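You operate a simulated robot arm through the tools that you are given. There is no shell and no other tool. Be economical: measure what you need, move in short steps, check, and stop when the job is done.

You are at the controls of a simulated robot arm. One attempt, no reset.

## Task
Dry the humidity card at the fan until one spot is pink, then switch off.
Fine: the card goes on the fan tray and back on the table.

It is judged by the outcome, as a careful person would: the job done as asked, and still so three seconds after it is handed in. It fails if anything else is knocked over, pushed out of place, dropped, spilled or broken.

## Robot
A 7-joint arm with a two-finger parallel gripper, fixed in place. Base frame: the origin is at the foot of the arm, x ahead of it, y to its left, z up. Units: m, degrees, N and s.
Its first joint turns from -166.0 to 166.0 degrees. Payload 4.4 kg.
The TCP is the grasp point between the finger pads, 0.023 m short of the fingertips. In the tool frame z runs along the fingers and y along their closing line. The gripper opens to 0.094 m. The fingers are 0.038 m wide and 0.01 m thick; the gripper's body (0.054 by 0.096 m) begins 0.039 m behind the TCP.
Orientation is that of the tool frame in the base frame, as a unit quaternion [x, y, z, w]. With the fingers straight down and closing along the base's y, the tool's x points along the base's -x, its y along +y and its z along -z.

## Interface
- The arm moves only by the tool servo_tool. Its argument "series" is a list of rows, each an object (a shift or turn left out is 0, a gripper value left out holds the last) with "delta_pos": the shift along the tool's x, y, z in m, a list of three; "rotation": the turn, a rotation vector about the tool's x, y, z in degrees, a list of three; "grip": the finger opening in m, from 0 to 0.094. In form: [{"delta_pos": [dx, dy, dz], "rotation": [wx, wy, wz], "grip": grip}, ...]. A call has 1 to 10 rows; each row is the pose to reach, as a shift and turn from the pose commanded when the call began, along the tool's axes at that moment. A row lasts 0.2 s, in which the tool goes at most 0.05 m and 8.6 degrees; a call with a longer step from one row to the next is refused whole, and so is a gripper value outside its range. A pose out of reach is approached as far as the arm can. The call stops where the force on the tool passes 40 N (or 10 N more than at its start, if that is more) or the arm is blocked; 0.2 s more then pass. The fingers move at their own pace (about 0.072 m/s each) and stop on an object; they squeeze with about 26 N. The grip force told is the motor's: it shows also when the fingers shut on nothing. Time passes only in rows, and 0.2 s behind the last, so rows that repeat a pose let the fingers close. It gives the time, the measured TCP pose, the force on the tool (base axes), the opening and the grip force at its end, in the units of the frame above (readings bear some noise).
- Cameras (640 x 400 px; columns grow to the right, rows downward): "scene" is fixed at [0.4019, -0.6506, 1.4704]; the picture's right is [0.96, -0.27, 0.00], its down [-0.11, -0.40, -0.91] and it looks along [0.25, 0.88, -0.41] (base axes); focal length 364 px, centre (320, 200). "wrist" rides on the gripper at [-0.039, 0, -0.044] in the tool frame; the picture's right is [0.00, -1.00, 0.00], its down [0.97, 0.00, -0.24] and it looks along [0.24, 0.00, 0.97] (tool axes); focal length 218 px, centre (320, 200). There is no depth. A picture from a camera that has moved, and an enlarged one, comes with that camera's place and axes in the base frame and with its lens.
- snapshot(camera): a new picture of that camera. The clock stands still meanwhile.
- zoom(camera, box): a new picture of the part [left, top, right, bottom] of that camera's present view, enlarged. The clock stands still meanwhile.
- finish_job(): hands the job in; it is judged then, once.

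Go step by step. Nothing tells you positions but the pictures and the camera data: compare them with the known pose of the tool, close in by small moves and look again before you grip or let go. The budget is 120 turns and 76 pictures, counting those below and the enlarged ones. Unless the task says otherwise, let go and move clear before handing in, and close with one line.

The tools are called after "Request:" as name(argument=value, ...) on one line, values as JSON. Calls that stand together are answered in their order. servo_tool: Moves the arm, as the interface text tells. Its arguments: {"type":"object","properties":{"series":{"type":"array","items":{"type":"object","properties":{"delta_pos":{"type":"array","items":{"type":"number"}},"rotation":{"type":"array","items":{"type":"number"}},"grip":{"type":"number"}}}}},"required":["series"]} The other tools are called the same way: snapshot (camera) takes a picture; zoom (camera, box) takes an enlarged picture of a part of a camera's view; finish_job () hands the job in.

At the start:

```text
time_s: 0.0
position: [0.3826, 0.526, 1.2662]
tool_rot: [0.0, 1.0, 0.0, 0.0]
contact_force: [-0.4, -0.4, -0.2]
width: 0.094
finger_force: 0.1
```

scene: 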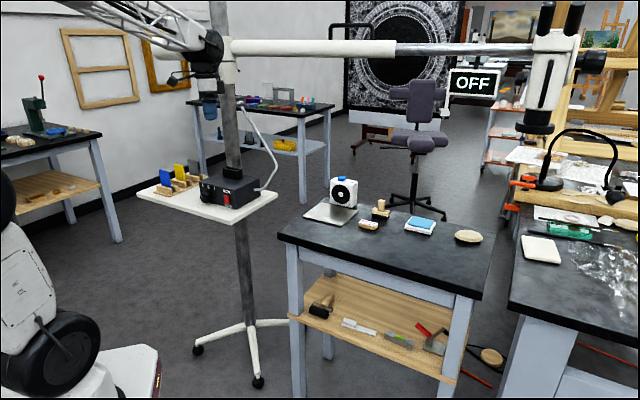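
wrist: 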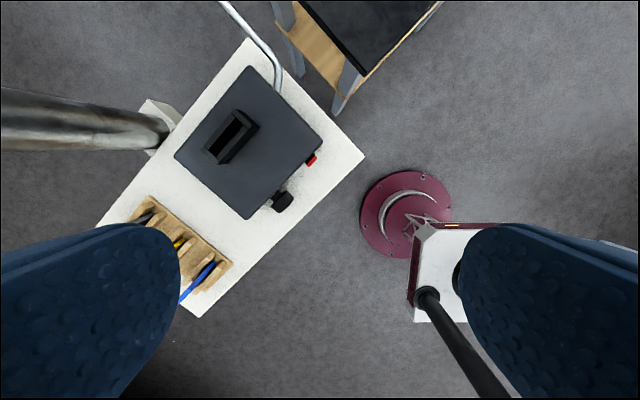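

I see a table with a small fan and tray, a blue-topped card and other objects. I'll zoom in for details.

Request:
zoom(camera="scene", box=[290, 165, 500, 296])

Request:
zoom(camera="scene", box=[130, 130, 290, 230])

Request:
zoom(camera="scene", box=[430, 50, 520, 106])

```text
3.05 times, centred on (395, 230) of scene
camera zoom: at [0.4019, -0.6506, 1.4704], right [0.96, -0.27, 0.0], down [-0.11, -0.4, -0.91], along [0.25, 0.88, -0.41], focal length 1108 px, centre (91, 107)
```

zoom: 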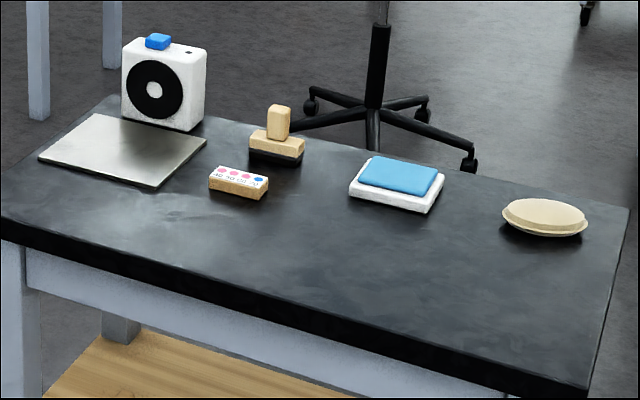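

```text
4.00 times, centred on (210, 180) of scene
camera zoom: at [0.4019, -0.6506, 1.4704], right [0.96, -0.27, 0.0], down [-0.11, -0.4, -0.91], along [0.25, 0.88, -0.41], focal length 1455 px, centre (760, 280)
```

zoom: 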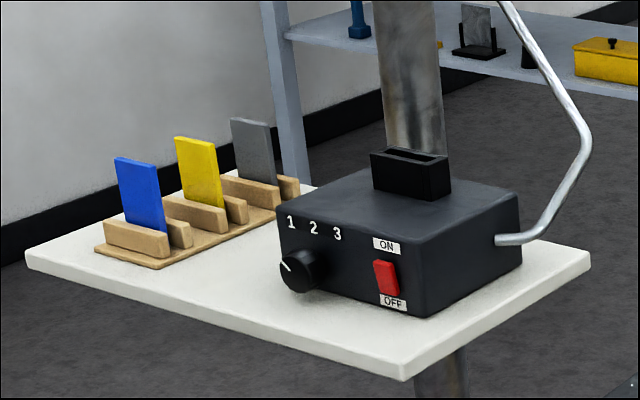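

```text
7.11 times, centred on (475, 78) of scene
camera zoom: at [0.4019, -0.6506, 1.4704], right [0.96, -0.27, 0.0], down [-0.11, -0.4, -0.91], along [0.25, 0.88, -0.41], focal length 2586 px, centre (-782, 1068)
```

zoom: 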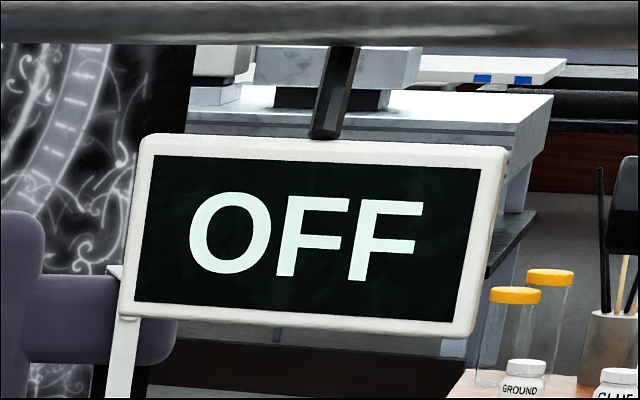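

The humidity card is the wooden block with three pink and one blue spot. The fan, with its blue top button, stands behind the metal tray. I'll move over the black table for a closer look.

Request:
servo_tool(series=[{"delta_pos": [-0.05, 0, 0]}, {"delta_pos": [-0.1, -0.02, 0]}, {"delta_pos": [-0.145, -0.04, 0]}, {"delta_pos": [-0.19, -0.06, 0]}, {"delta_pos": [-0.235, -0.08, 0]}, {"delta_pos": [-0.28, -0.09, 0]}, {"delta_pos": [-0.32, -0.1, 0]}, {"delta_pos": [-0.32, -0.1, 0]}])

Request:
snapshot(camera="wrist")

Request:
snapshot(camera="scene")

```text
refused: row 2 steps farther than a row can; nothing moved
```

```text
70 pictures are left
camera wrist: at [0.4218, 0.528, 1.311], right [0.0, -1.0, 0.0], down [-0.97, 0.0, 0.24], along [-0.24, 0.0, -0.97], focal length 218 px, centre (320, 200)
```

wrist: 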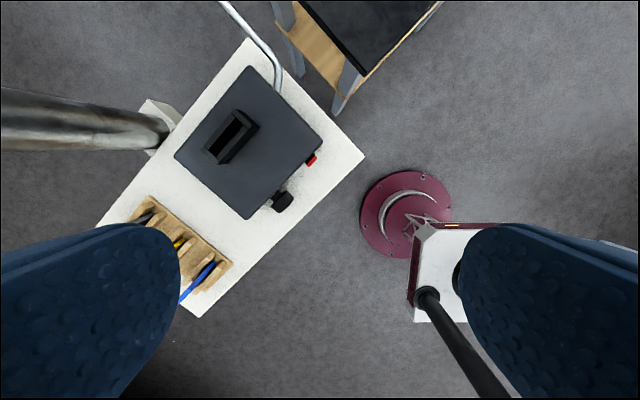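

```text
69 pictures are left
```

scene: 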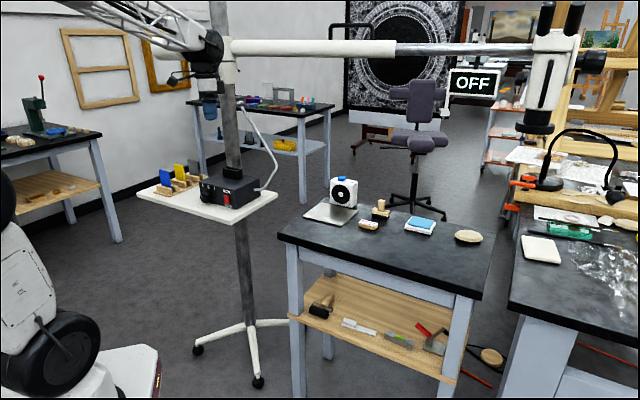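

The move was refused because one step was too long. I'll repeat it with smaller steps.

Request:
servo_tool(series=[{"delta_pos": [-0.04, -0.01, 0]}, {"delta_pos": [-0.08, -0.02, 0]}, {"delta_pos": [-0.12, -0.03, 0]}, {"delta_pos": [-0.16, -0.04, 0]}, {"delta_pos": [-0.2, -0.05, 0]}, {"delta_pos": [-0.24, -0.06, 0]}, {"delta_pos": [-0.28, -0.07, 0]}, {"delta_pos": [-0.32, -0.08, 0]}, {"delta_pos": [-0.32, -0.08, 0]}])

Request:
snapshot(camera="wrist")

```text
time_s: 2.0
position: [0.7024, 0.4463, 1.2657]
tool_rot: [0.0, 1.0, -0.001, 0.001]
contact_force: [0.0, -0.7, -0.3]
width: 0.0938
finger_force: 0.1
```

```text
68 pictures are left
camera wrist: at [0.7421, 0.4467, 1.3109], right [0.0, -1.0, 0.0], down [-0.97, 0.0, 0.24], along [-0.24, 0.0, -0.97], focal length 218 px, centre (320, 200)
```

wrist: 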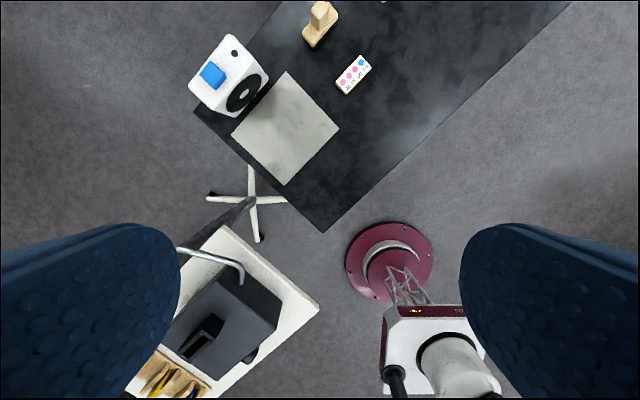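

The card is at about (0.865, 0.389), the fan button at about (0.84, 0.60) and the tray centre at about (0.78, 0.51). I'll turn by 45° and come down above the card.

Request:
servo_tool(series=[{"delta_pos": [-0.023, -0.008, 0.028], "rotation": [0, 0, 6.5]}, {"delta_pos": [-0.046, -0.016, 0.056], "rotation": [0, 0, 13]}, {"delta_pos": [-0.069, -0.024, 0.084], "rotation": [0, 0, 19.5]}, {"delta_pos": [-0.092, -0.032, 0.112], "rotation": [0, 0, 26]}, {"delta_pos": [-0.115, -0.04, 0.14], "rotation": [0, 0, 32.5]}, {"delta_pos": [-0.138, -0.048, 0.168], "rotation": [0, 0, 39]}, {"delta_pos": [-0.163, -0.057, 0.2], "rotation": [0, 0, 45]}, {"delta_pos": [-0.163, -0.057, 0.2], "rotation": [0, 0, 45]}])

Request:
snapshot(camera="wrist")

Request:
snapshot(camera="scene")

```text
time_s: 3.8
position: [0.8654, 0.3878, 1.0661]
tool_rot: [0.383, 0.924, -0.001, 0.0]
contact_force: [0.1, 0.3, -0.9]
width: 0.094
finger_force: 0.0
```

```text
67 pictures are left
camera wrist: at [0.8933, 0.3622, 1.1101], right [-0.71, -0.71, 0.0], down [-0.69, 0.69, 0.24], along [-0.17, 0.17, -0.97], focal length 218 px, centre (320, 200)
```

wrist: 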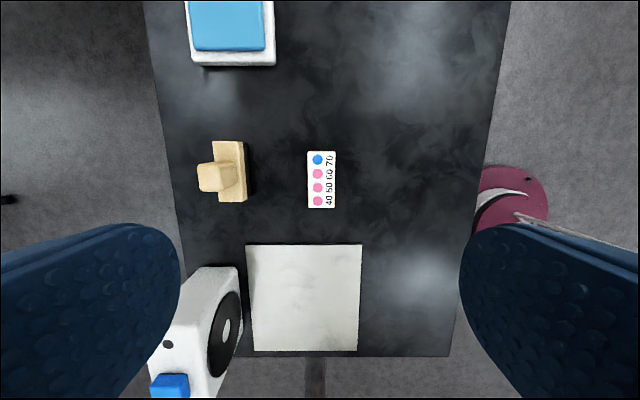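

```text
66 pictures are left
```

scene: 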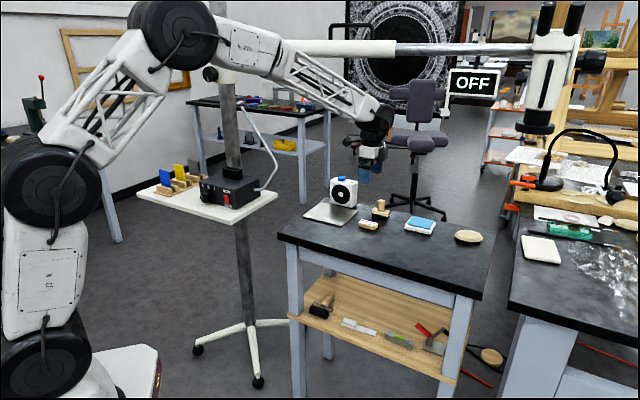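

The card lines up with the fingers and reads 40, 50 and 60 pink, 70 blue. I'll come straight down to just above it.

Request:
servo_tool(series=[{"delta_pos": [-0.003, 0.001, 0.035], "grip": 0.07}, {"delta_pos": [-0.003, 0.001, 0.07], "grip": 0.07}, {"delta_pos": [-0.003, 0.001, 0.105], "grip": 0.07}, {"delta_pos": [-0.003, 0.001, 0.14], "grip": 0.07}, {"delta_pos": [-0.003, 0.001, 0.14], "grip": 0.07}])

Request:
snapshot(camera="wrist")

Request:
zoom(camera="scene", box=[290, 165, 450, 265])

```text
time_s: 5.0
position: [0.8676, 0.3889, 0.9265]
tool_rot: [0.383, 0.924, 0.0, 0.0]
contact_force: [-0.7, 0.7, 1.1]
width: 0.07
finger_force: 0.1
```

```text
65 pictures are left
camera wrist: at [0.8961, 0.3625, 0.9699], right [-0.71, -0.71, 0.0], down [-0.69, 0.69, 0.24], along [-0.17, 0.17, -0.97], focal length 218 px, centre (320, 200)
```

wrist: 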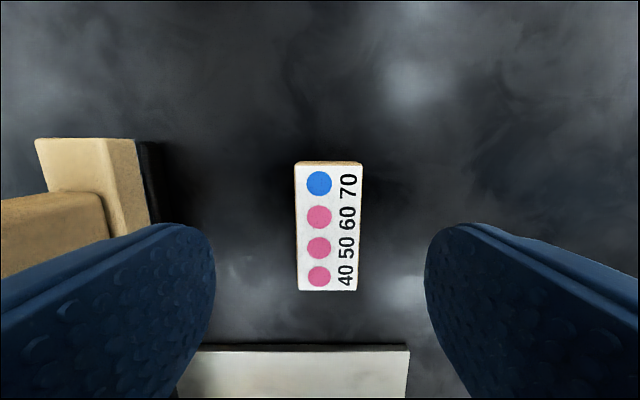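

```text
4.00 times, centred on (370, 215) of scene
camera zoom: at [0.4019, -0.6506, 1.4704], right [0.96, -0.27, 0.0], down [-0.11, -0.4, -0.91], along [0.25, 0.88, -0.41], focal length 1455 px, centre (120, 140)
```

zoom: 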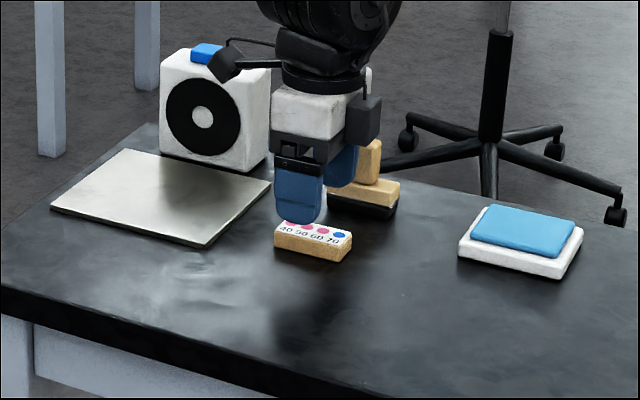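

The block is about 2 cm tall. I'll descend 38 mm with a small correction and close the fingers.

Request:
servo_tool(series=[{"delta_pos": [-0.003, -0.003, 0.02]}, {"delta_pos": [-0.003, -0.003, 0.039]}, {"delta_pos": [-0.003, -0.003, 0.039]}])

Request:
snapshot(camera="wrist")

Request:
zoom(camera="scene", box=[330, 190, 410, 240])

```text
time_s: 5.8
position: [0.8674, 0.3836, 0.8859]
tool_rot: [0.382, 0.924, 0.0, 0.0]
contact_force: [-0.3, -0.3, -0.2]
width: 0.0699
finger_force: 0.0
```

```text
63 pictures are left
camera wrist: at [0.8963, 0.3577, 0.9313], right [-0.71, -0.71, 0.0], down [-0.69, 0.69, 0.24], along [-0.17, 0.17, -0.97], focal length 218 px, centre (320, 200)
```

wrist: 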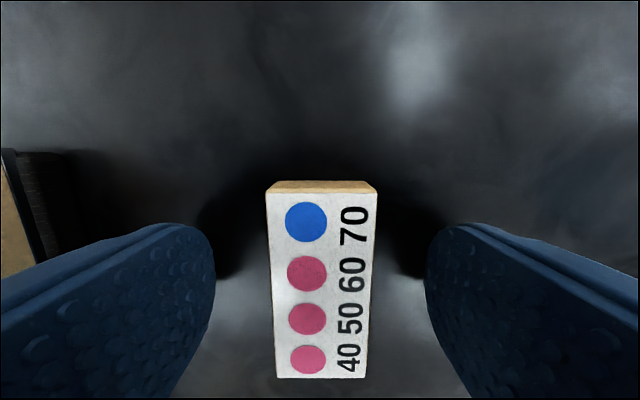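

```text
8.00 times, centred on (370, 215) of scene
camera zoom: at [0.4019, -0.6506, 1.4704], right [0.96, -0.27, 0.0], down [-0.11, -0.4, -0.91], along [0.25, 0.88, -0.41], focal length 2909 px, centre (-80, 80)
```

zoom: 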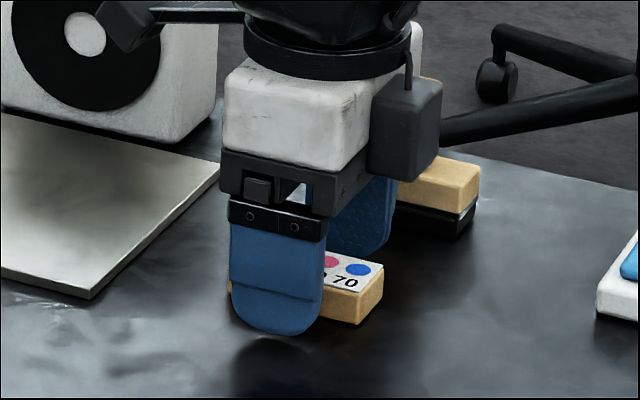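

The fingers sit toward the "40" end of the card, so I'll shift 7 mm toward its centre and close.

Request:
servo_tool(series=[{"delta_pos": [-0.007, 0, 0]}, {"delta_pos": [-0.007, 0, 0], "grip": 0.02}, {"delta_pos": [-0.007, 0, 0], "grip": 0.02}, {"delta_pos": [-0.007, 0, 0], "grip": 0.02}, {"delta_pos": [-0.007, 0, 0], "grip": 0.02}])

Request:
snapshot(camera="wrist")

```text
time_s: 7.0
position: [0.8748, 0.3778, 0.8867]
tool_rot: [0.383, 0.924, 0.0, 0.0]
contact_force: [0.0, 0.8, 0.3]
width: 0.0287
finger_force: 25.8
```

```text
61 pictures are left
camera wrist: at [0.9013, 0.3524, 0.9317], right [-0.71, -0.71, 0.0], down [-0.69, 0.69, 0.24], along [-0.17, 0.17, -0.97], focal length 218 px, centre (320, 200)
```

wrist: 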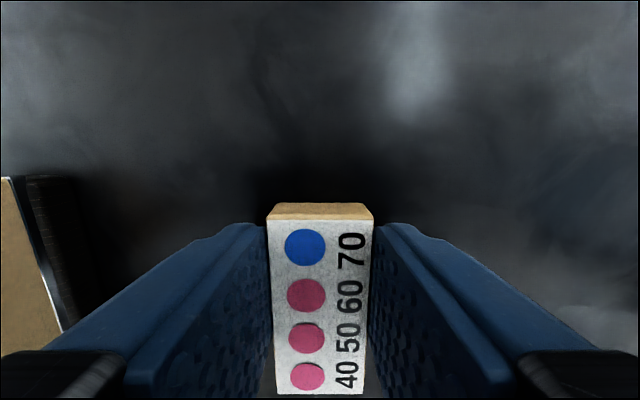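

I have the card at a width of 28.7 mm. Next I'll lift it and carry it over the tray.

Request:
servo_tool(series=[{"delta_pos": [0, 0, -0.03]}, {"delta_pos": [0, 0, -0.06]}, {"delta_pos": [0.033, 0.003, -0.06]}, {"delta_pos": [0.066, 0.006, -0.06]}, {"delta_pos": [0.1, 0.009, -0.06]}, {"delta_pos": [0.133, 0.012, -0.06]}, {"delta_pos": [0.163, 0.015, -0.06]}, {"delta_pos": [0.163, 0.015, -0.06]}])

Request:
snapshot(camera="wrist")

Request:
zoom(camera="scene", box=[270, 150, 430, 250])

```text
time_s: 8.8
position: [0.7694, 0.5053, 0.948]
tool_rot: [0.383, 0.924, 0.0, 0.0]
contact_force: [-0.5, -0.8, 0.2]
width: 0.0286
finger_force: 25.9
```

```text
60 pictures are left
camera wrist: at [0.7969, 0.4785, 0.9928], right [-0.71, -0.71, 0.0], down [-0.69, 0.69, 0.24], along [-0.17, 0.17, -0.97], focal length 218 px, centre (320, 200)
```

wrist: 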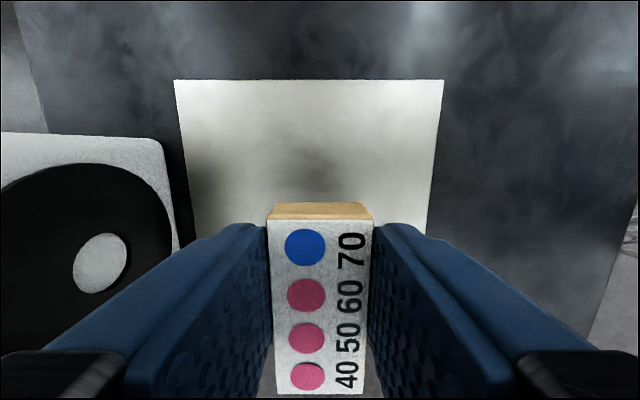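

```text
4.00 times, centred on (350, 200) of scene
camera zoom: at [0.4019, -0.6506, 1.4704], right [0.96, -0.27, 0.0], down [-0.11, -0.4, -0.91], along [0.25, 0.88, -0.41], focal length 1455 px, centre (200, 200)
```

zoom: 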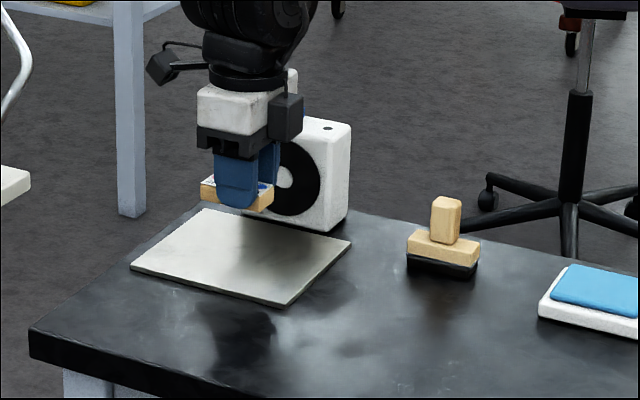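

The card is well over the tray. I'll lower it and watch for contact.

Request:
servo_tool(series=[{"delta_pos": [-0.005, 0, 0.025]}, {"delta_pos": [-0.005, 0, 0.045]}, {"delta_pos": [-0.005, 0, 0.048]}, {"delta_pos": [-0.005, 0, 0.051]}, {"delta_pos": [-0.005, 0, 0.051]}])

Request:
zoom(camera="scene", box=[290, 175, 370, 225])

```text
time_s: 10.0
position: [0.7729, 0.5018, 0.8958]
tool_rot: [0.383, 0.924, 0.0, 0.0]
contact_force: [0.1, -0.3, -0.2]
width: 0.0283
finger_force: 25.6
```

```text
8.00 times, centred on (330, 200) of scene
camera zoom: at [0.4019, -0.6506, 1.4704], right [0.96, -0.27, 0.0], down [-0.11, -0.4, -0.91], along [0.25, 0.88, -0.41], focal length 2909 px, centre (240, 200)
```

zoom: 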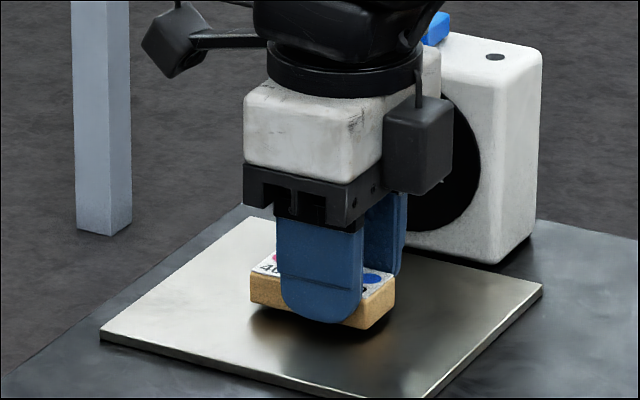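

Nearly down. I'll continue in 1 mm steps until I feel contact.

Request:
servo_tool(series=[{"delta_pos": [0, 0, 0.001]}, {"delta_pos": [0, 0, 0.002]}, {"delta_pos": [0, 0, 0.003]}])

```text
time_s: 10.8
position: [0.7712, 0.502, 0.8935]
tool_rot: [0.383, 0.924, 0.0, 0.001]
contact_force: [0.7, -0.9, -0.1]
width: 0.0287
finger_force: 25.6
```

Request:
servo_tool(series=[{"delta_pos": [0, 0, 0.001]}, {"delta_pos": [0, 0, 0.002]}, {"delta_pos": [0, 0, 0.002]}])

Request:
zoom(camera="scene", box=[310, 190, 358, 220])

```text
time_s: 11.6
position: [0.7723, 0.5004, 0.8929]
tool_rot: [0.383, 0.924, 0.001, 0.0]
contact_force: [-2.6, -1.7, 15.1]
width: 0.0287
finger_force: 26.2
```

```text
13.33 times, centred on (334, 205) of scene
camera zoom: at [0.4019, -0.6506, 1.4704], right [0.96, -0.27, 0.0], down [-0.11, -0.4, -0.91], along [0.25, 0.88, -0.41], focal length 4849 px, centre (133, 133)
```

zoom: 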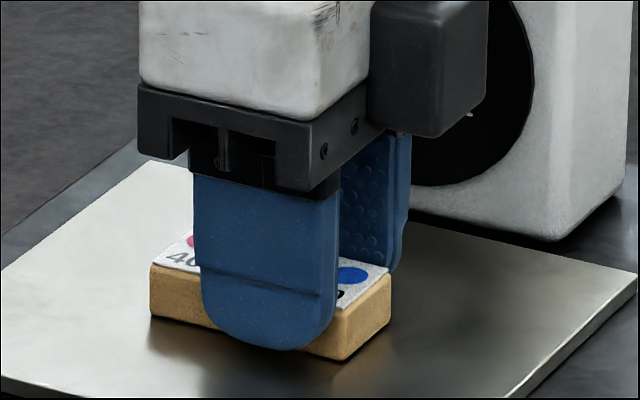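

Contact is at 15 N, so the card rests on the tray at TCP z of about 0.893. I'll ease up 1 mm, open the fingers and rise.

Request:
servo_tool(series=[{"delta_pos": [0, 0, -0.001], "grip": 0.045}, {"delta_pos": [0, 0, -0.001], "grip": 0.055}, {"delta_pos": [0, 0, -0.001], "grip": 0.055}, {"delta_pos": [0, 0, -0.03], "grip": 0.055}, {"delta_pos": [0, 0, -0.07], "grip": 0.055}, {"delta_pos": [0, 0, -0.11], "grip": 0.055}, {"delta_pos": [0, 0, -0.15], "grip": 0.055}, {"delta_pos": [0, 0, -0.15], "grip": 0.055}])

Request:
snapshot(camera="wrist")

Request:
zoom(camera="scene", box=[290, 160, 386, 220])

```text
time_s: 13.4
position: [0.7717, 0.5025, 1.0408]
tool_rot: [0.383, 0.924, 0.0, 0.0]
contact_force: [-0.2, 0.2, -1.1]
width: 0.055
finger_force: 0.0
```

```text
56 pictures are left
camera wrist: at [0.7995, 0.4765, 1.0858], right [-0.71, -0.71, 0.0], down [-0.69, 0.69, 0.24], along [-0.17, 0.17, -0.97], focal length 218 px, centre (320, 200)
```

wrist: 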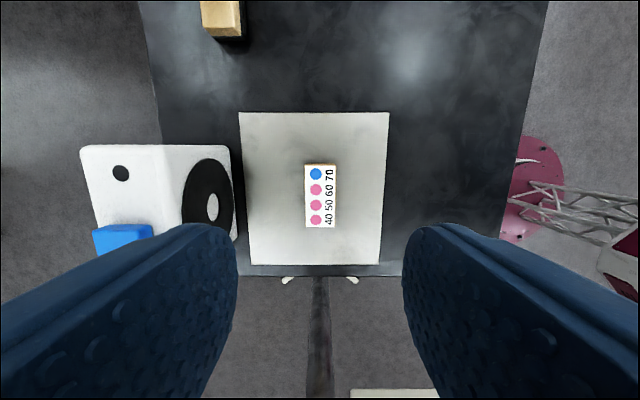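

```text
6.67 times, centred on (338, 190) of scene
camera zoom: at [0.4019, -0.6506, 1.4704], right [0.96, -0.27, 0.0], down [-0.11, -0.4, -0.91], along [0.25, 0.88, -0.41], focal length 2424 px, centre (200, 267)
```

zoom: 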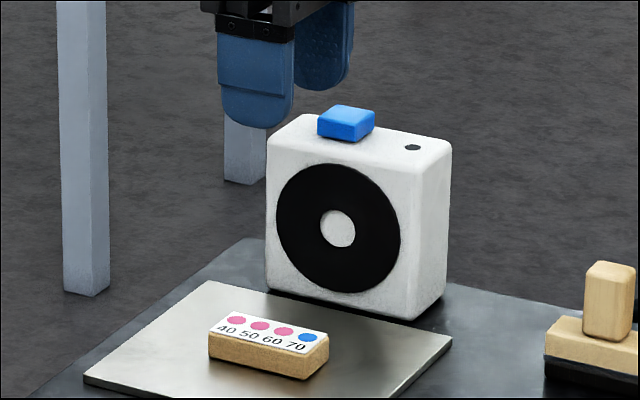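

The card stands on the tray. I triangulate the button top at about (0.84, 0.586, 0.976), which is beyond straight-down reach. I'll close the fingers, tilt 25° outward and hover over the button.

Request:
servo_tool(series=[{"delta_pos": [0, 0, -0.02], "grip": 0.0, "rotation": [-6.5, 0, 0]}, {"delta_pos": [0.002, 0.02, -0.02], "grip": 0.0, "rotation": [-13, 0, 0]}, {"delta_pos": [0.004, 0.04, -0.02], "rotation": [-19, 0, 0], "grip": 0.0}, {"delta_pos": [0.007, 0.065, -0.02], "rotation": [-25, 0, 0], "grip": 0.0}, {"delta_pos": [0.011, 0.085, -0.015], "rotation": [-25, 0, 0], "grip": 0.0}, {"delta_pos": [0.011, 0.103, -0.01], "rotation": [-25, 0, 0], "grip": 0.0}, {"delta_pos": [0.011, 0.103, -0.01], "rotation": [-25, 0, 0], "grip": 0.0}])

Request:
snapshot(camera="wrist")

Request:
zoom(camera="scene", box=[290, 150, 386, 210])

```text
time_s: 15.0
position: [0.8376, 0.5833, 1.0521]
tool_rot: [0.374, 0.902, 0.2, 0.083]
contact_force: [0.7, 0.0, -0.3]
width: 0.0
finger_force: 25.6
```

```text
54 pictures are left
camera wrist: at [0.8519, 0.5436, 1.092], right [-0.64, -0.64, -0.42], down [-0.76, 0.61, 0.22], along [0.12, 0.46, -0.88], focal length 218 px, centre (320, 200)
```

wrist: 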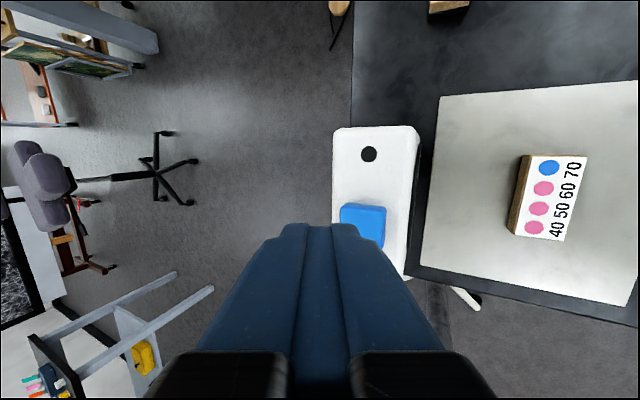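

```text
6.67 times, centred on (338, 180) of scene
camera zoom: at [0.4019, -0.6506, 1.4704], right [0.96, -0.27, 0.0], down [-0.11, -0.4, -0.91], along [0.25, 0.88, -0.41], focal length 2424 px, centre (200, 333)
```

zoom: 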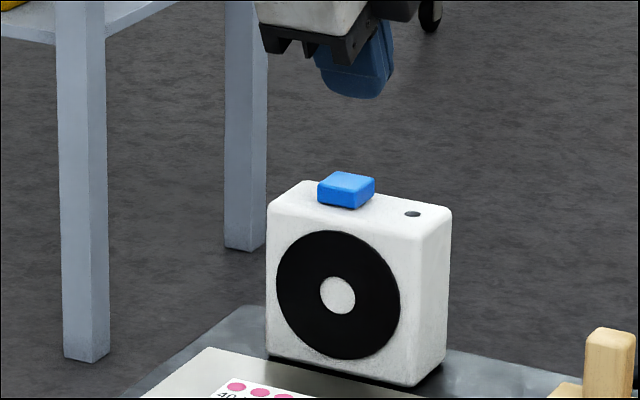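

The tip is above the button. I'll descend vertically, 4 cm first.

Request:
servo_tool(series=[{"delta_pos": [0, -0.0085, 0.0181]}, {"delta_pos": [0, -0.0169, 0.0362]}, {"delta_pos": [0, -0.0169, 0.0362]}])

Request:
snapshot(camera="wrist")

Request:
zoom(camera="scene", box=[318, 165, 366, 195])

```text
time_s: 15.8
position: [0.8374, 0.582, 1.0113]
tool_rot: [0.373, 0.902, 0.201, 0.082]
contact_force: [-0.4, -0.4, 0.5]
width: 0.0
finger_force: 25.8
```

```text
52 pictures are left
camera wrist: at [0.8523, 0.5428, 1.052], right [-0.64, -0.64, -0.42], down [-0.76, 0.61, 0.22], along [0.12, 0.46, -0.88], focal length 218 px, centre (320, 200)
```

wrist: 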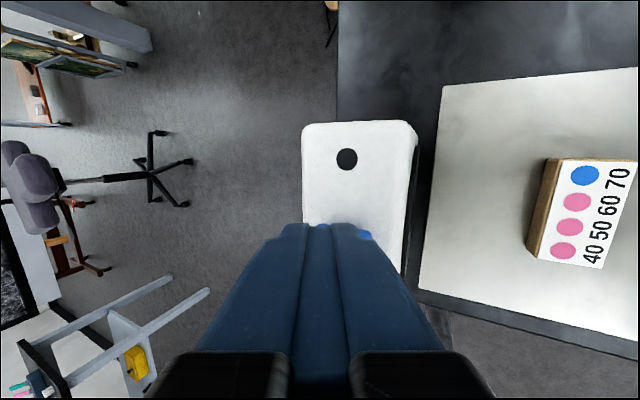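

```text
13.33 times, centred on (342, 180) of scene
camera zoom: at [0.4019, -0.6506, 1.4704], right [0.96, -0.27, 0.0], down [-0.11, -0.4, -0.91], along [0.25, 0.88, -0.41], focal length 4849 px, centre (27, 467)
```

zoom: 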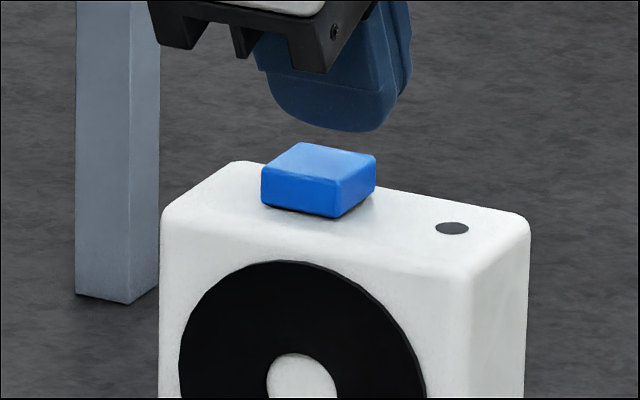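

The tip sits slightly off-centre on the button. I'll correct by a few mm and go down 8 mm.

Request:
servo_tool(series=[{"delta_pos": [0.005, -0.003, 0]}, {"delta_pos": [0.005, -0.0047, 0.0036]}, {"delta_pos": [0.005, -0.0055, 0.0054]}, {"delta_pos": [0.005, -0.0063, 0.0072]}])

Request:
zoom(camera="scene", box=[318, 165, 366, 195])

```text
time_s: 16.8
position: [0.8308, 0.5844, 1.0012]
tool_rot: [0.374, 0.902, 0.2, 0.082]
contact_force: [0.3, -0.2, -0.6]
width: 0.0001
finger_force: 26.0
```

```text
13.33 times, centred on (342, 180) of scene
camera zoom: at [0.4019, -0.6506, 1.4704], right [0.96, -0.27, 0.0], down [-0.11, -0.4, -0.91], along [0.25, 0.88, -0.41], focal length 4849 px, centre (27, 467)
```

zoom: 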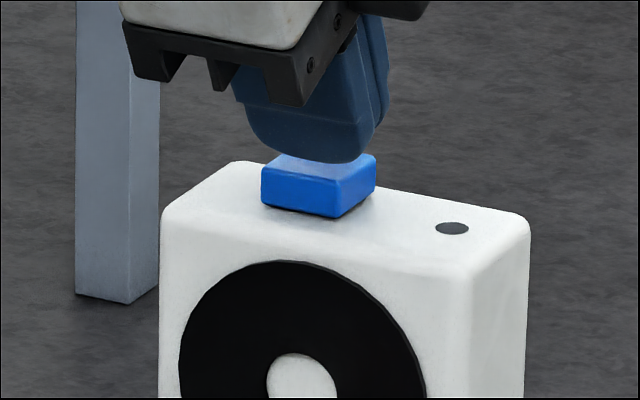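

The tip is just above the button. I'll press down in small steps.

Request:
servo_tool(series=[{"delta_pos": [0, -0.0008, 0.0018]}, {"delta_pos": [0, -0.0017, 0.0036]}, {"delta_pos": [0, -0.0021, 0.0045]}])

Request:
snapshot(camera="scene")

```text
time_s: 17.6
position: [0.8312, 0.5836, 0.9974]
tool_rot: [0.374, 0.902, 0.2, 0.083]
contact_force: [0.0, -0.7, 0.4]
width: 0.0
finger_force: 26.1
```

```text
49 pictures are left
```

scene: 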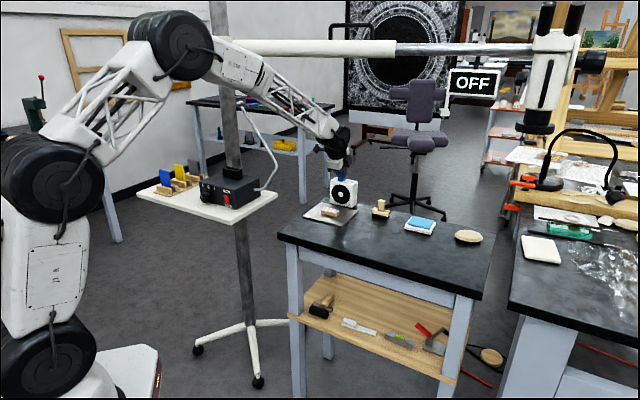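

Request:
servo_tool(series=[{"delta_pos": [0, -0.0008, 0.0018]}, {"delta_pos": [0, -0.0017, 0.0036]}])

Request:
zoom(camera="scene", box=[318, 165, 366, 195])

```text
time_s: 18.2
position: [0.8309, 0.5834, 0.9932]
tool_rot: [0.373, 0.902, 0.201, 0.083]
contact_force: [-0.6, 0.8, 2.2]
width: 0.0
finger_force: 26.2
```

```text
13.33 times, centred on (342, 180) of scene
camera zoom: at [0.4019, -0.6506, 1.4704], right [0.96, -0.27, 0.0], down [-0.11, -0.4, -0.91], along [0.25, 0.88, -0.41], focal length 4849 px, centre (27, 467)
```

zoom: 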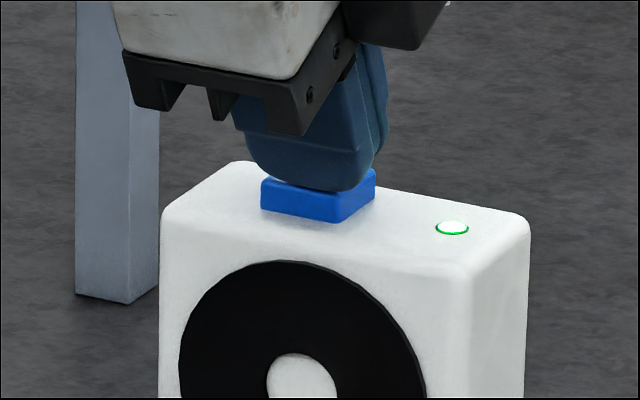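

The LED lit up and the fan is on. I'll raise 8 mm to release the button and watch the spots.

Request:
servo_tool(series=[{"delta_pos": [0, 0.0034, -0.0072]}])

Request:
snapshot(camera="wrist")

Request:
zoom(camera="scene", box=[302, 165, 366, 225])

```text
time_s: 18.6
position: [0.8319, 0.5833, 1.0017]
tool_rot: [0.374, 0.902, 0.2, 0.083]
contact_force: [0.0, 0.7, -0.2]
width: 0.0
finger_force: 26.2
```

```text
47 pictures are left
camera wrist: at [0.8465, 0.5445, 1.0416], right [-0.64, -0.64, -0.42], down [-0.76, 0.61, 0.22], along [0.12, 0.46, -0.88], focal length 218 px, centre (320, 200)
```

wrist: 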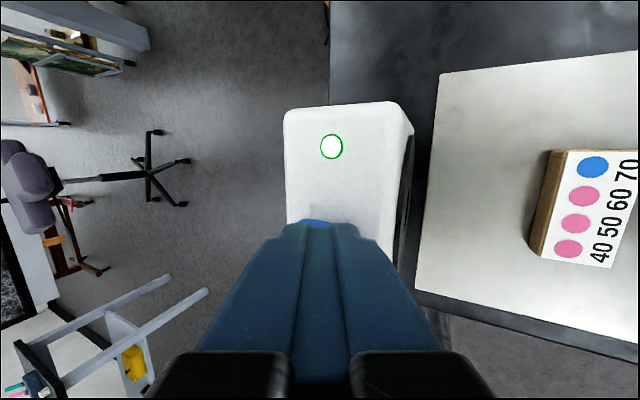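

```text
6.67 times, centred on (334, 195) of scene
camera zoom: at [0.4019, -0.6506, 1.4704], right [0.96, -0.27, 0.0], down [-0.11, -0.4, -0.91], along [0.25, 0.88, -0.41], focal length 2424 px, centre (227, 233)
```

zoom: 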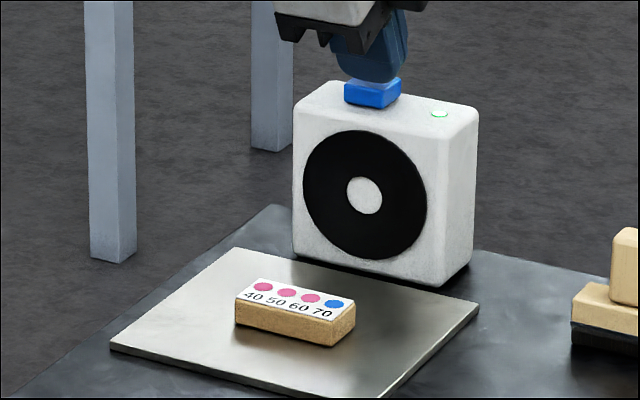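

The fan is running and the button is released. I'll wait in place and check the spots.

Request:
servo_tool(series=[{"delta_pos": [0, 0, 0]}, {"delta_pos": [0, 0, 0]}, {"delta_pos": [0, 0, 0]}, {"delta_pos": [0, 0, 0]}, {"delta_pos": [0, 0, 0]}])

Request:
zoom(camera="wrist", box=[480, 120, 640, 280])

```text
time_s: 19.8
position: [0.8324, 0.5842, 1.0013]
tool_rot: [0.374, 0.902, 0.2, 0.083]
contact_force: [0.0, -0.2, 0.0]
width: 0.0
finger_force: 26.4
```

```text
2.50 times, centred on (560, 200) of wrist
camera zoom: at [0.8465, 0.5445, 1.0418], right [-0.64, -0.64, -0.42], down [-0.76, 0.61, 0.22], along [0.12, 0.46, -0.88], focal length 546 px, centre (-280, 200)
```

zoom: 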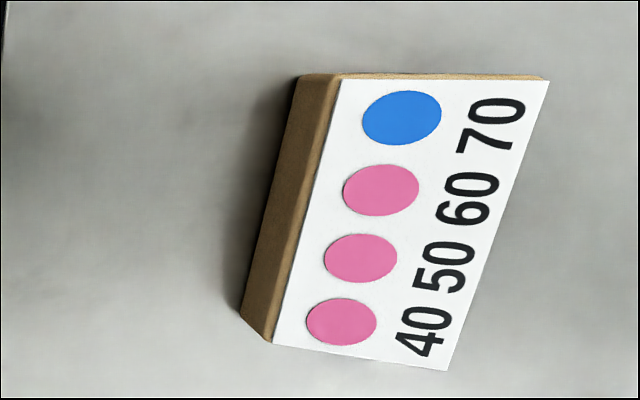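

No change after 1.6 s, so I'll keep waiting.

Request:
servo_tool(series=[{"delta_pos": [0, 0, 0]}, {"delta_pos": [0, 0, 0]}, {"delta_pos": [0, 0, 0]}, {"delta_pos": [0, 0, 0]}, {"delta_pos": [0, 0, 0]}])

Request:
zoom(camera="wrist", box=[480, 120, 640, 280])

```text
time_s: 21.0
position: [0.8313, 0.5832, 1.0011]
tool_rot: [0.374, 0.902, 0.2, 0.083]
contact_force: [0.2, 0.3, -0.9]
width: 0.0001
finger_force: 26.1
```

```text
2.50 times, centred on (560, 200) of wrist
camera zoom: at [0.8465, 0.5445, 1.0418], right [-0.64, -0.64, -0.42], down [-0.76, 0.61, 0.22], along [0.12, 0.46, -0.88], focal length 546 px, centre (-280, 200)
```

zoom: 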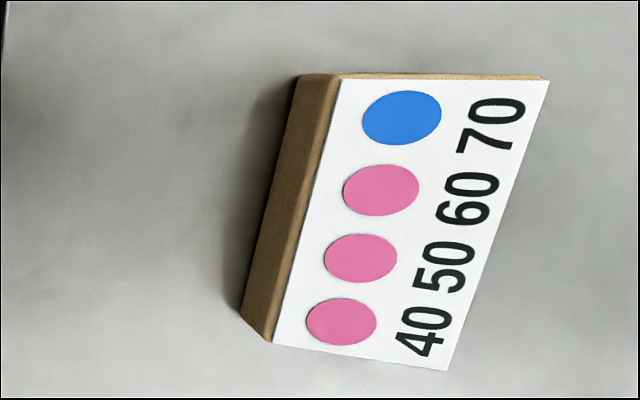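

Request:
servo_tool(series=[{"delta_pos": [0, 0, 0]}, {"delta_pos": [0, 0, 0]}, {"delta_pos": [0, 0, 0]}, {"delta_pos": [0, 0, 0]}, {"delta_pos": [0, 0, 0]}, {"delta_pos": [0, 0, 0]}, {"delta_pos": [0, 0, 0]}])

Request:
zoom(camera="wrist", box=[480, 120, 640, 280])

```text
time_s: 22.6
position: [0.8321, 0.5839, 1.001]
tool_rot: [0.374, 0.902, 0.2, 0.083]
contact_force: [-0.7, 0.0, -1.1]
width: 0.0
finger_force: 26.1
```

```text
2.50 times, centred on (560, 200) of wrist
camera zoom: at [0.8465, 0.5445, 1.0418], right [-0.64, -0.64, -0.42], down [-0.76, 0.61, 0.22], along [0.12, 0.46, -0.88], focal length 546 px, centre (-280, 200)
```

zoom: 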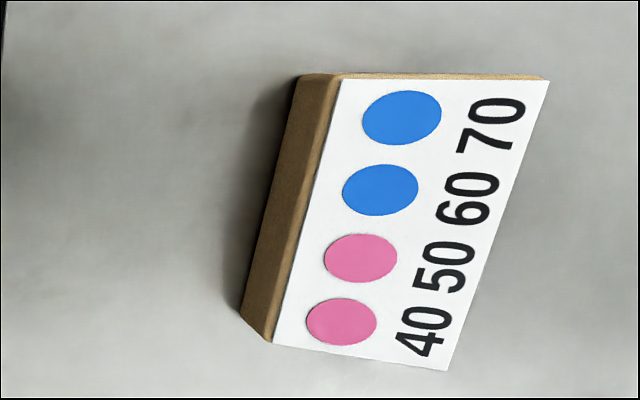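

The 60 spot turned blue, leaving two pink. I'll keep waiting for the 50 spot.

Request:
servo_tool(series=[{"delta_pos": [0, 0, 0]}, {"delta_pos": [0, 0, 0]}, {"delta_pos": [0, 0, 0]}, {"delta_pos": [0, 0, 0]}])

Request:
zoom(camera="wrist", box=[480, 120, 640, 280])

```text
time_s: 23.6
position: [0.8317, 0.5821, 1.0001]
tool_rot: [0.374, 0.902, 0.2, 0.083]
contact_force: [0.3, -0.6, 0.5]
width: 0.0003
finger_force: 25.8
```

```text
2.50 times, centred on (560, 200) of wrist
camera zoom: at [0.8465, 0.5445, 1.0417], right [-0.64, -0.64, -0.42], down [-0.76, 0.61, 0.22], along [0.12, 0.46, -0.88], focal length 546 px, centre (-280, 200)
```

zoom: 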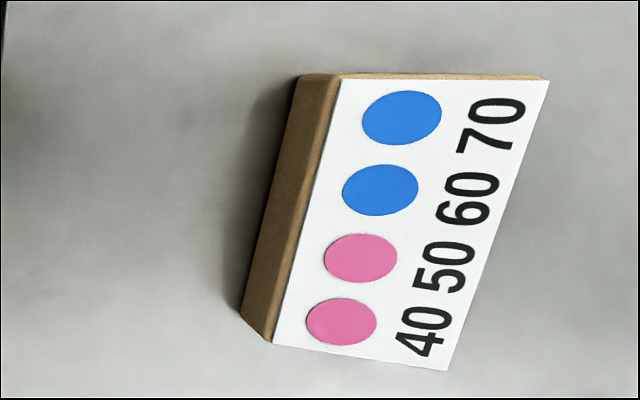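

Request:
servo_tool(series=[{"delta_pos": [0, 0, 0]}, {"delta_pos": [0, 0, 0]}, {"delta_pos": [0, 0, 0]}, {"delta_pos": [0, 0, 0]}])

Request:
zoom(camera="wrist", box=[480, 120, 640, 280])

```text
time_s: 24.6
position: [0.8326, 0.5841, 1.0016]
tool_rot: [0.373, 0.902, 0.2, 0.083]
contact_force: [0.2, 0.6, -0.1]
width: 0.0
finger_force: 25.5
```

```text
2.50 times, centred on (560, 200) of wrist
camera zoom: at [0.8465, 0.5445, 1.0418], right [-0.64, -0.64, -0.42], down [-0.76, 0.61, 0.22], along [0.12, 0.46, -0.88], focal length 546 px, centre (-280, 200)
```

zoom: 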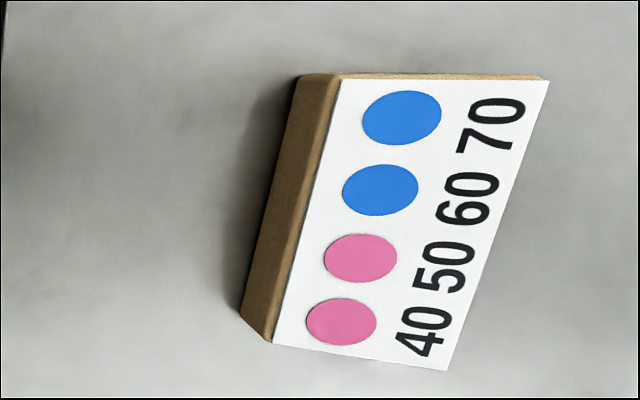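

Request:
servo_tool(series=[{"delta_pos": [0, 0, 0]}, {"delta_pos": [0, 0, 0]}, {"delta_pos": [0, 0, 0]}, {"delta_pos": [0, 0, 0]}])

Request:
zoom(camera="wrist", box=[480, 120, 640, 280])

```text
time_s: 25.6
position: [0.8319, 0.5837, 1.0021]
tool_rot: [0.373, 0.902, 0.201, 0.083]
contact_force: [-1.0, 0.0, -0.8]
width: 0.0
finger_force: 25.8
```

```text
2.50 times, centred on (560, 200) of wrist
camera zoom: at [0.8465, 0.5445, 1.0418], right [-0.64, -0.64, -0.42], down [-0.76, 0.61, 0.22], along [0.12, 0.46, -0.88], focal length 546 px, centre (-280, 200)
```

zoom: 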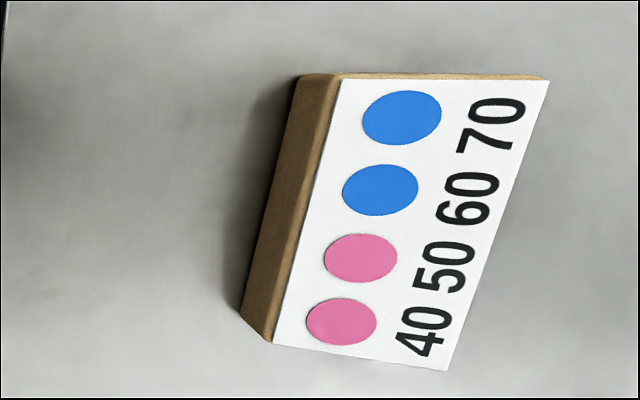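

Request:
servo_tool(series=[{"delta_pos": [0, 0, 0]}, {"delta_pos": [0, 0, 0]}, {"delta_pos": [0, 0, 0]}, {"delta_pos": [0, 0, 0]}])

Request:
zoom(camera="wrist", box=[480, 120, 640, 280])

```text
time_s: 26.6
position: [0.8329, 0.5849, 1.0024]
tool_rot: [0.373, 0.902, 0.2, 0.083]
contact_force: [0.2, 0.6, 0.1]
width: 0.0002
finger_force: 25.4
```

```text
2.50 times, centred on (560, 200) of wrist
camera zoom: at [0.8465, 0.5445, 1.0417], right [-0.64, -0.64, -0.42], down [-0.76, 0.61, 0.22], along [0.12, 0.46, -0.88], focal length 546 px, centre (-280, 200)
```

zoom: 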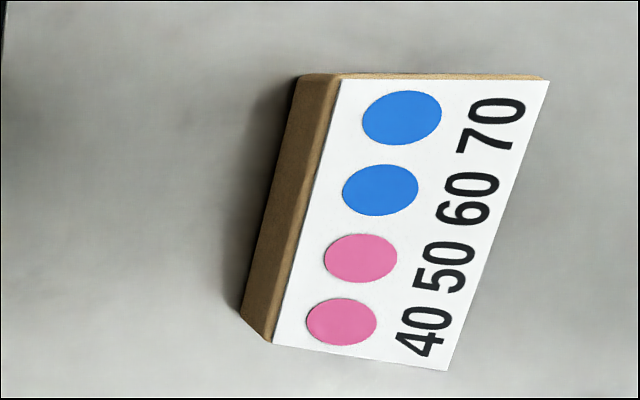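

Request:
servo_tool(series=[{"delta_pos": [0, 0, 0]}, {"delta_pos": [0, 0, 0]}, {"delta_pos": [0, 0, 0]}, {"delta_pos": [0, 0, 0]}])

Request:
zoom(camera="wrist", box=[480, 120, 640, 280])

```text
time_s: 27.6
position: [0.8319, 0.5836, 1.0015]
tool_rot: [0.374, 0.902, 0.201, 0.082]
contact_force: [0.8, 0.1, -0.3]
width: 0.0
finger_force: 26.0
```

```text
2.50 times, centred on (560, 200) of wrist
camera zoom: at [0.8465, 0.5445, 1.0418], right [-0.64, -0.64, -0.42], down [-0.76, 0.61, 0.22], along [0.12, 0.46, -0.88], focal length 546 px, centre (-280, 200)
```

zoom: 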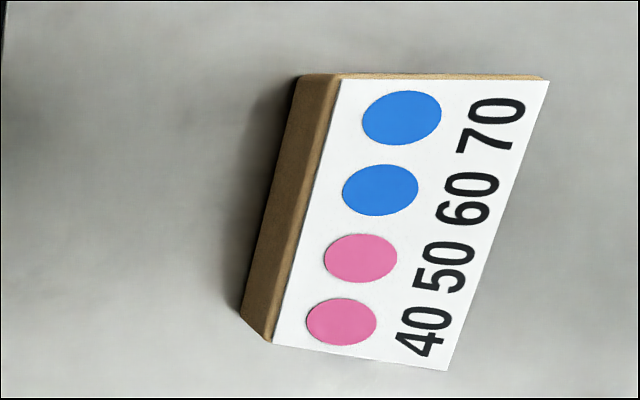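

Request:
servo_tool(series=[{"delta_pos": [0, 0, 0]}, {"delta_pos": [0, 0, 0]}, {"delta_pos": [0, 0, 0]}, {"delta_pos": [0, 0, 0]}, {"delta_pos": [0, 0, 0]}, {"delta_pos": [0, 0, 0]}])

Request:
zoom(camera="wrist", box=[480, 120, 640, 280])

```text
time_s: 29.0
position: [0.8314, 0.5841, 1.0015]
tool_rot: [0.373, 0.902, 0.2, 0.083]
contact_force: [-0.7, 0.1, -1.2]
width: 0.0
finger_force: 26.1
```

```text
2.50 times, centred on (560, 200) of wrist
camera zoom: at [0.8465, 0.5445, 1.0418], right [-0.64, -0.64, -0.42], down [-0.76, 0.61, 0.22], along [0.12, 0.46, -0.88], focal length 546 px, centre (-280, 200)
```

zoom: 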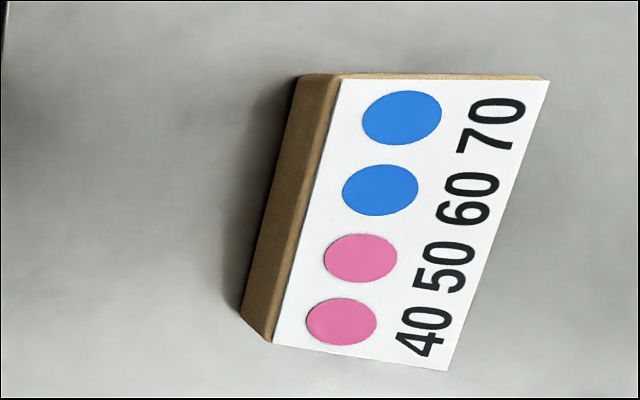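

Request:
servo_tool(series=[{"delta_pos": [0, 0, 0]}, {"delta_pos": [0, 0, 0]}, {"delta_pos": [0, 0, 0]}, {"delta_pos": [0, 0, 0]}, {"delta_pos": [0, 0, 0]}, {"delta_pos": [0, 0, 0]}])

Request:
zoom(camera="wrist", box=[480, 120, 640, 280])

```text
time_s: 30.4
position: [0.831, 0.5839, 1.0009]
tool_rot: [0.373, 0.902, 0.2, 0.083]
contact_force: [0.6, 0.1, 1.1]
width: 0.0001
finger_force: 26.0
```

```text
2.50 times, centred on (560, 200) of wrist
camera zoom: at [0.8465, 0.5445, 1.0418], right [-0.64, -0.64, -0.42], down [-0.76, 0.61, 0.22], along [0.12, 0.46, -0.88], focal length 546 px, centre (-280, 200)
```

zoom: 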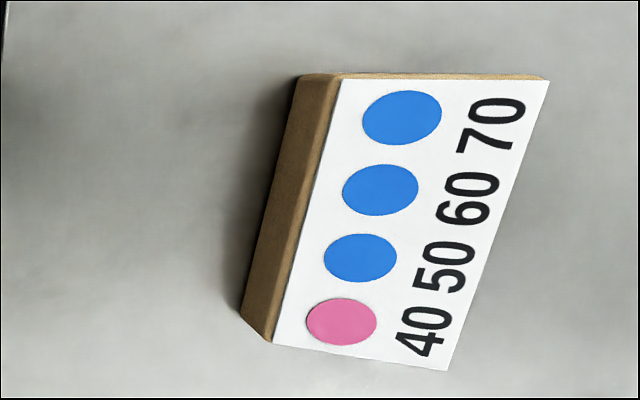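

Now only the 40 spot is pink. I'll give it a short margin of about 1 s, then press the button off the same way as before.

Request:
servo_tool(series=[{"delta_pos": [0, 0, 0]}, {"delta_pos": [0, 0, 0]}, {"delta_pos": [0, 0, 0]}, {"delta_pos": [0, -0.0017, 0.0036]}, {"delta_pos": [0, -0.0034, 0.0072]}, {"delta_pos": [0, -0.0017, 0.0036]}, {"delta_pos": [0, 0, 0]}])

Request:
snapshot(camera="wrist")

```text
time_s: 32.0
position: [0.8321, 0.5825, 1.0016]
tool_rot: [0.373, 0.902, 0.2, 0.082]
contact_force: [0.3, -1.0, 0.9]
width: 0.0
finger_force: 25.8
```

```text
35 pictures are left
camera wrist: at [0.8467, 0.5441, 1.042], right [-0.64, -0.64, -0.42], down [-0.76, 0.61, 0.22], along [0.12, 0.46, -0.88], focal length 218 px, centre (320, 200)
```

wrist: 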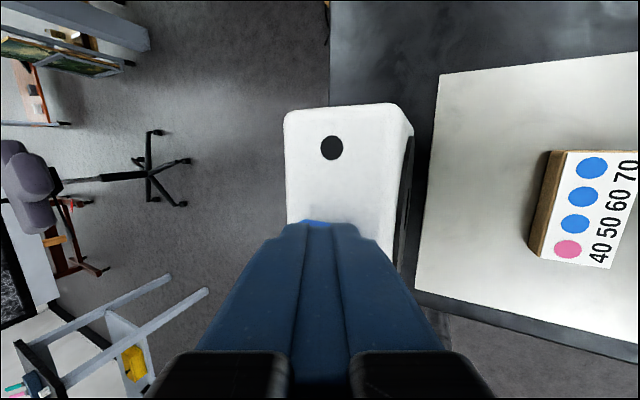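

The LED is off with one pink spot left. I'll rise, un-tilt and return above the card with the fingers open.

Request:
servo_tool(series=[{"delta_pos": [0, 0.0105, -0.0226]}, {"delta_pos": [0, 0.021, -0.0453]}, {"delta_pos": [-0.004, -0.003, -0.054], "rotation": [6.5, 0, 0]}, {"delta_pos": [-0.008, -0.027, -0.062], "rotation": [13, 0, 0]}, {"delta_pos": [-0.012, -0.051, -0.07], "rotation": [19, 0, 0]}, {"delta_pos": [-0.0153, -0.0742, -0.0778], "rotation": [25, 0, 0]}, {"delta_pos": [-0.0153, -0.0742, -0.0778], "rotation": [25, 0, 0], "grip": 0.06}, {"delta_pos": [-0.0153, -0.0742, -0.0778], "rotation": [25, 0, 0], "grip": 0.06}])

Request:
snapshot(camera="wrist")

```text
time_s: 33.8
position: [0.7723, 0.5012, 1.0404]
tool_rot: [0.382, 0.924, 0.001, 0.0]
contact_force: [-0.7, 0.0, 0.1]
width: 0.0599
finger_force: 0.0
```

```text
34 pictures are left
camera wrist: at [0.8, 0.4755, 1.0849], right [-0.71, -0.71, 0.0], down [-0.69, 0.69, 0.24], along [-0.17, 0.17, -0.97], focal length 218 px, centre (320, 200)
```

wrist: 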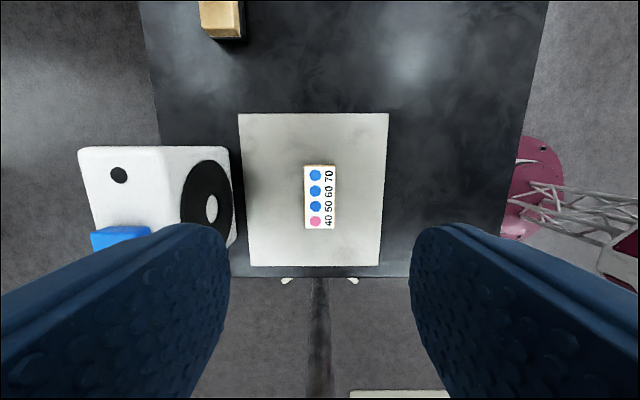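

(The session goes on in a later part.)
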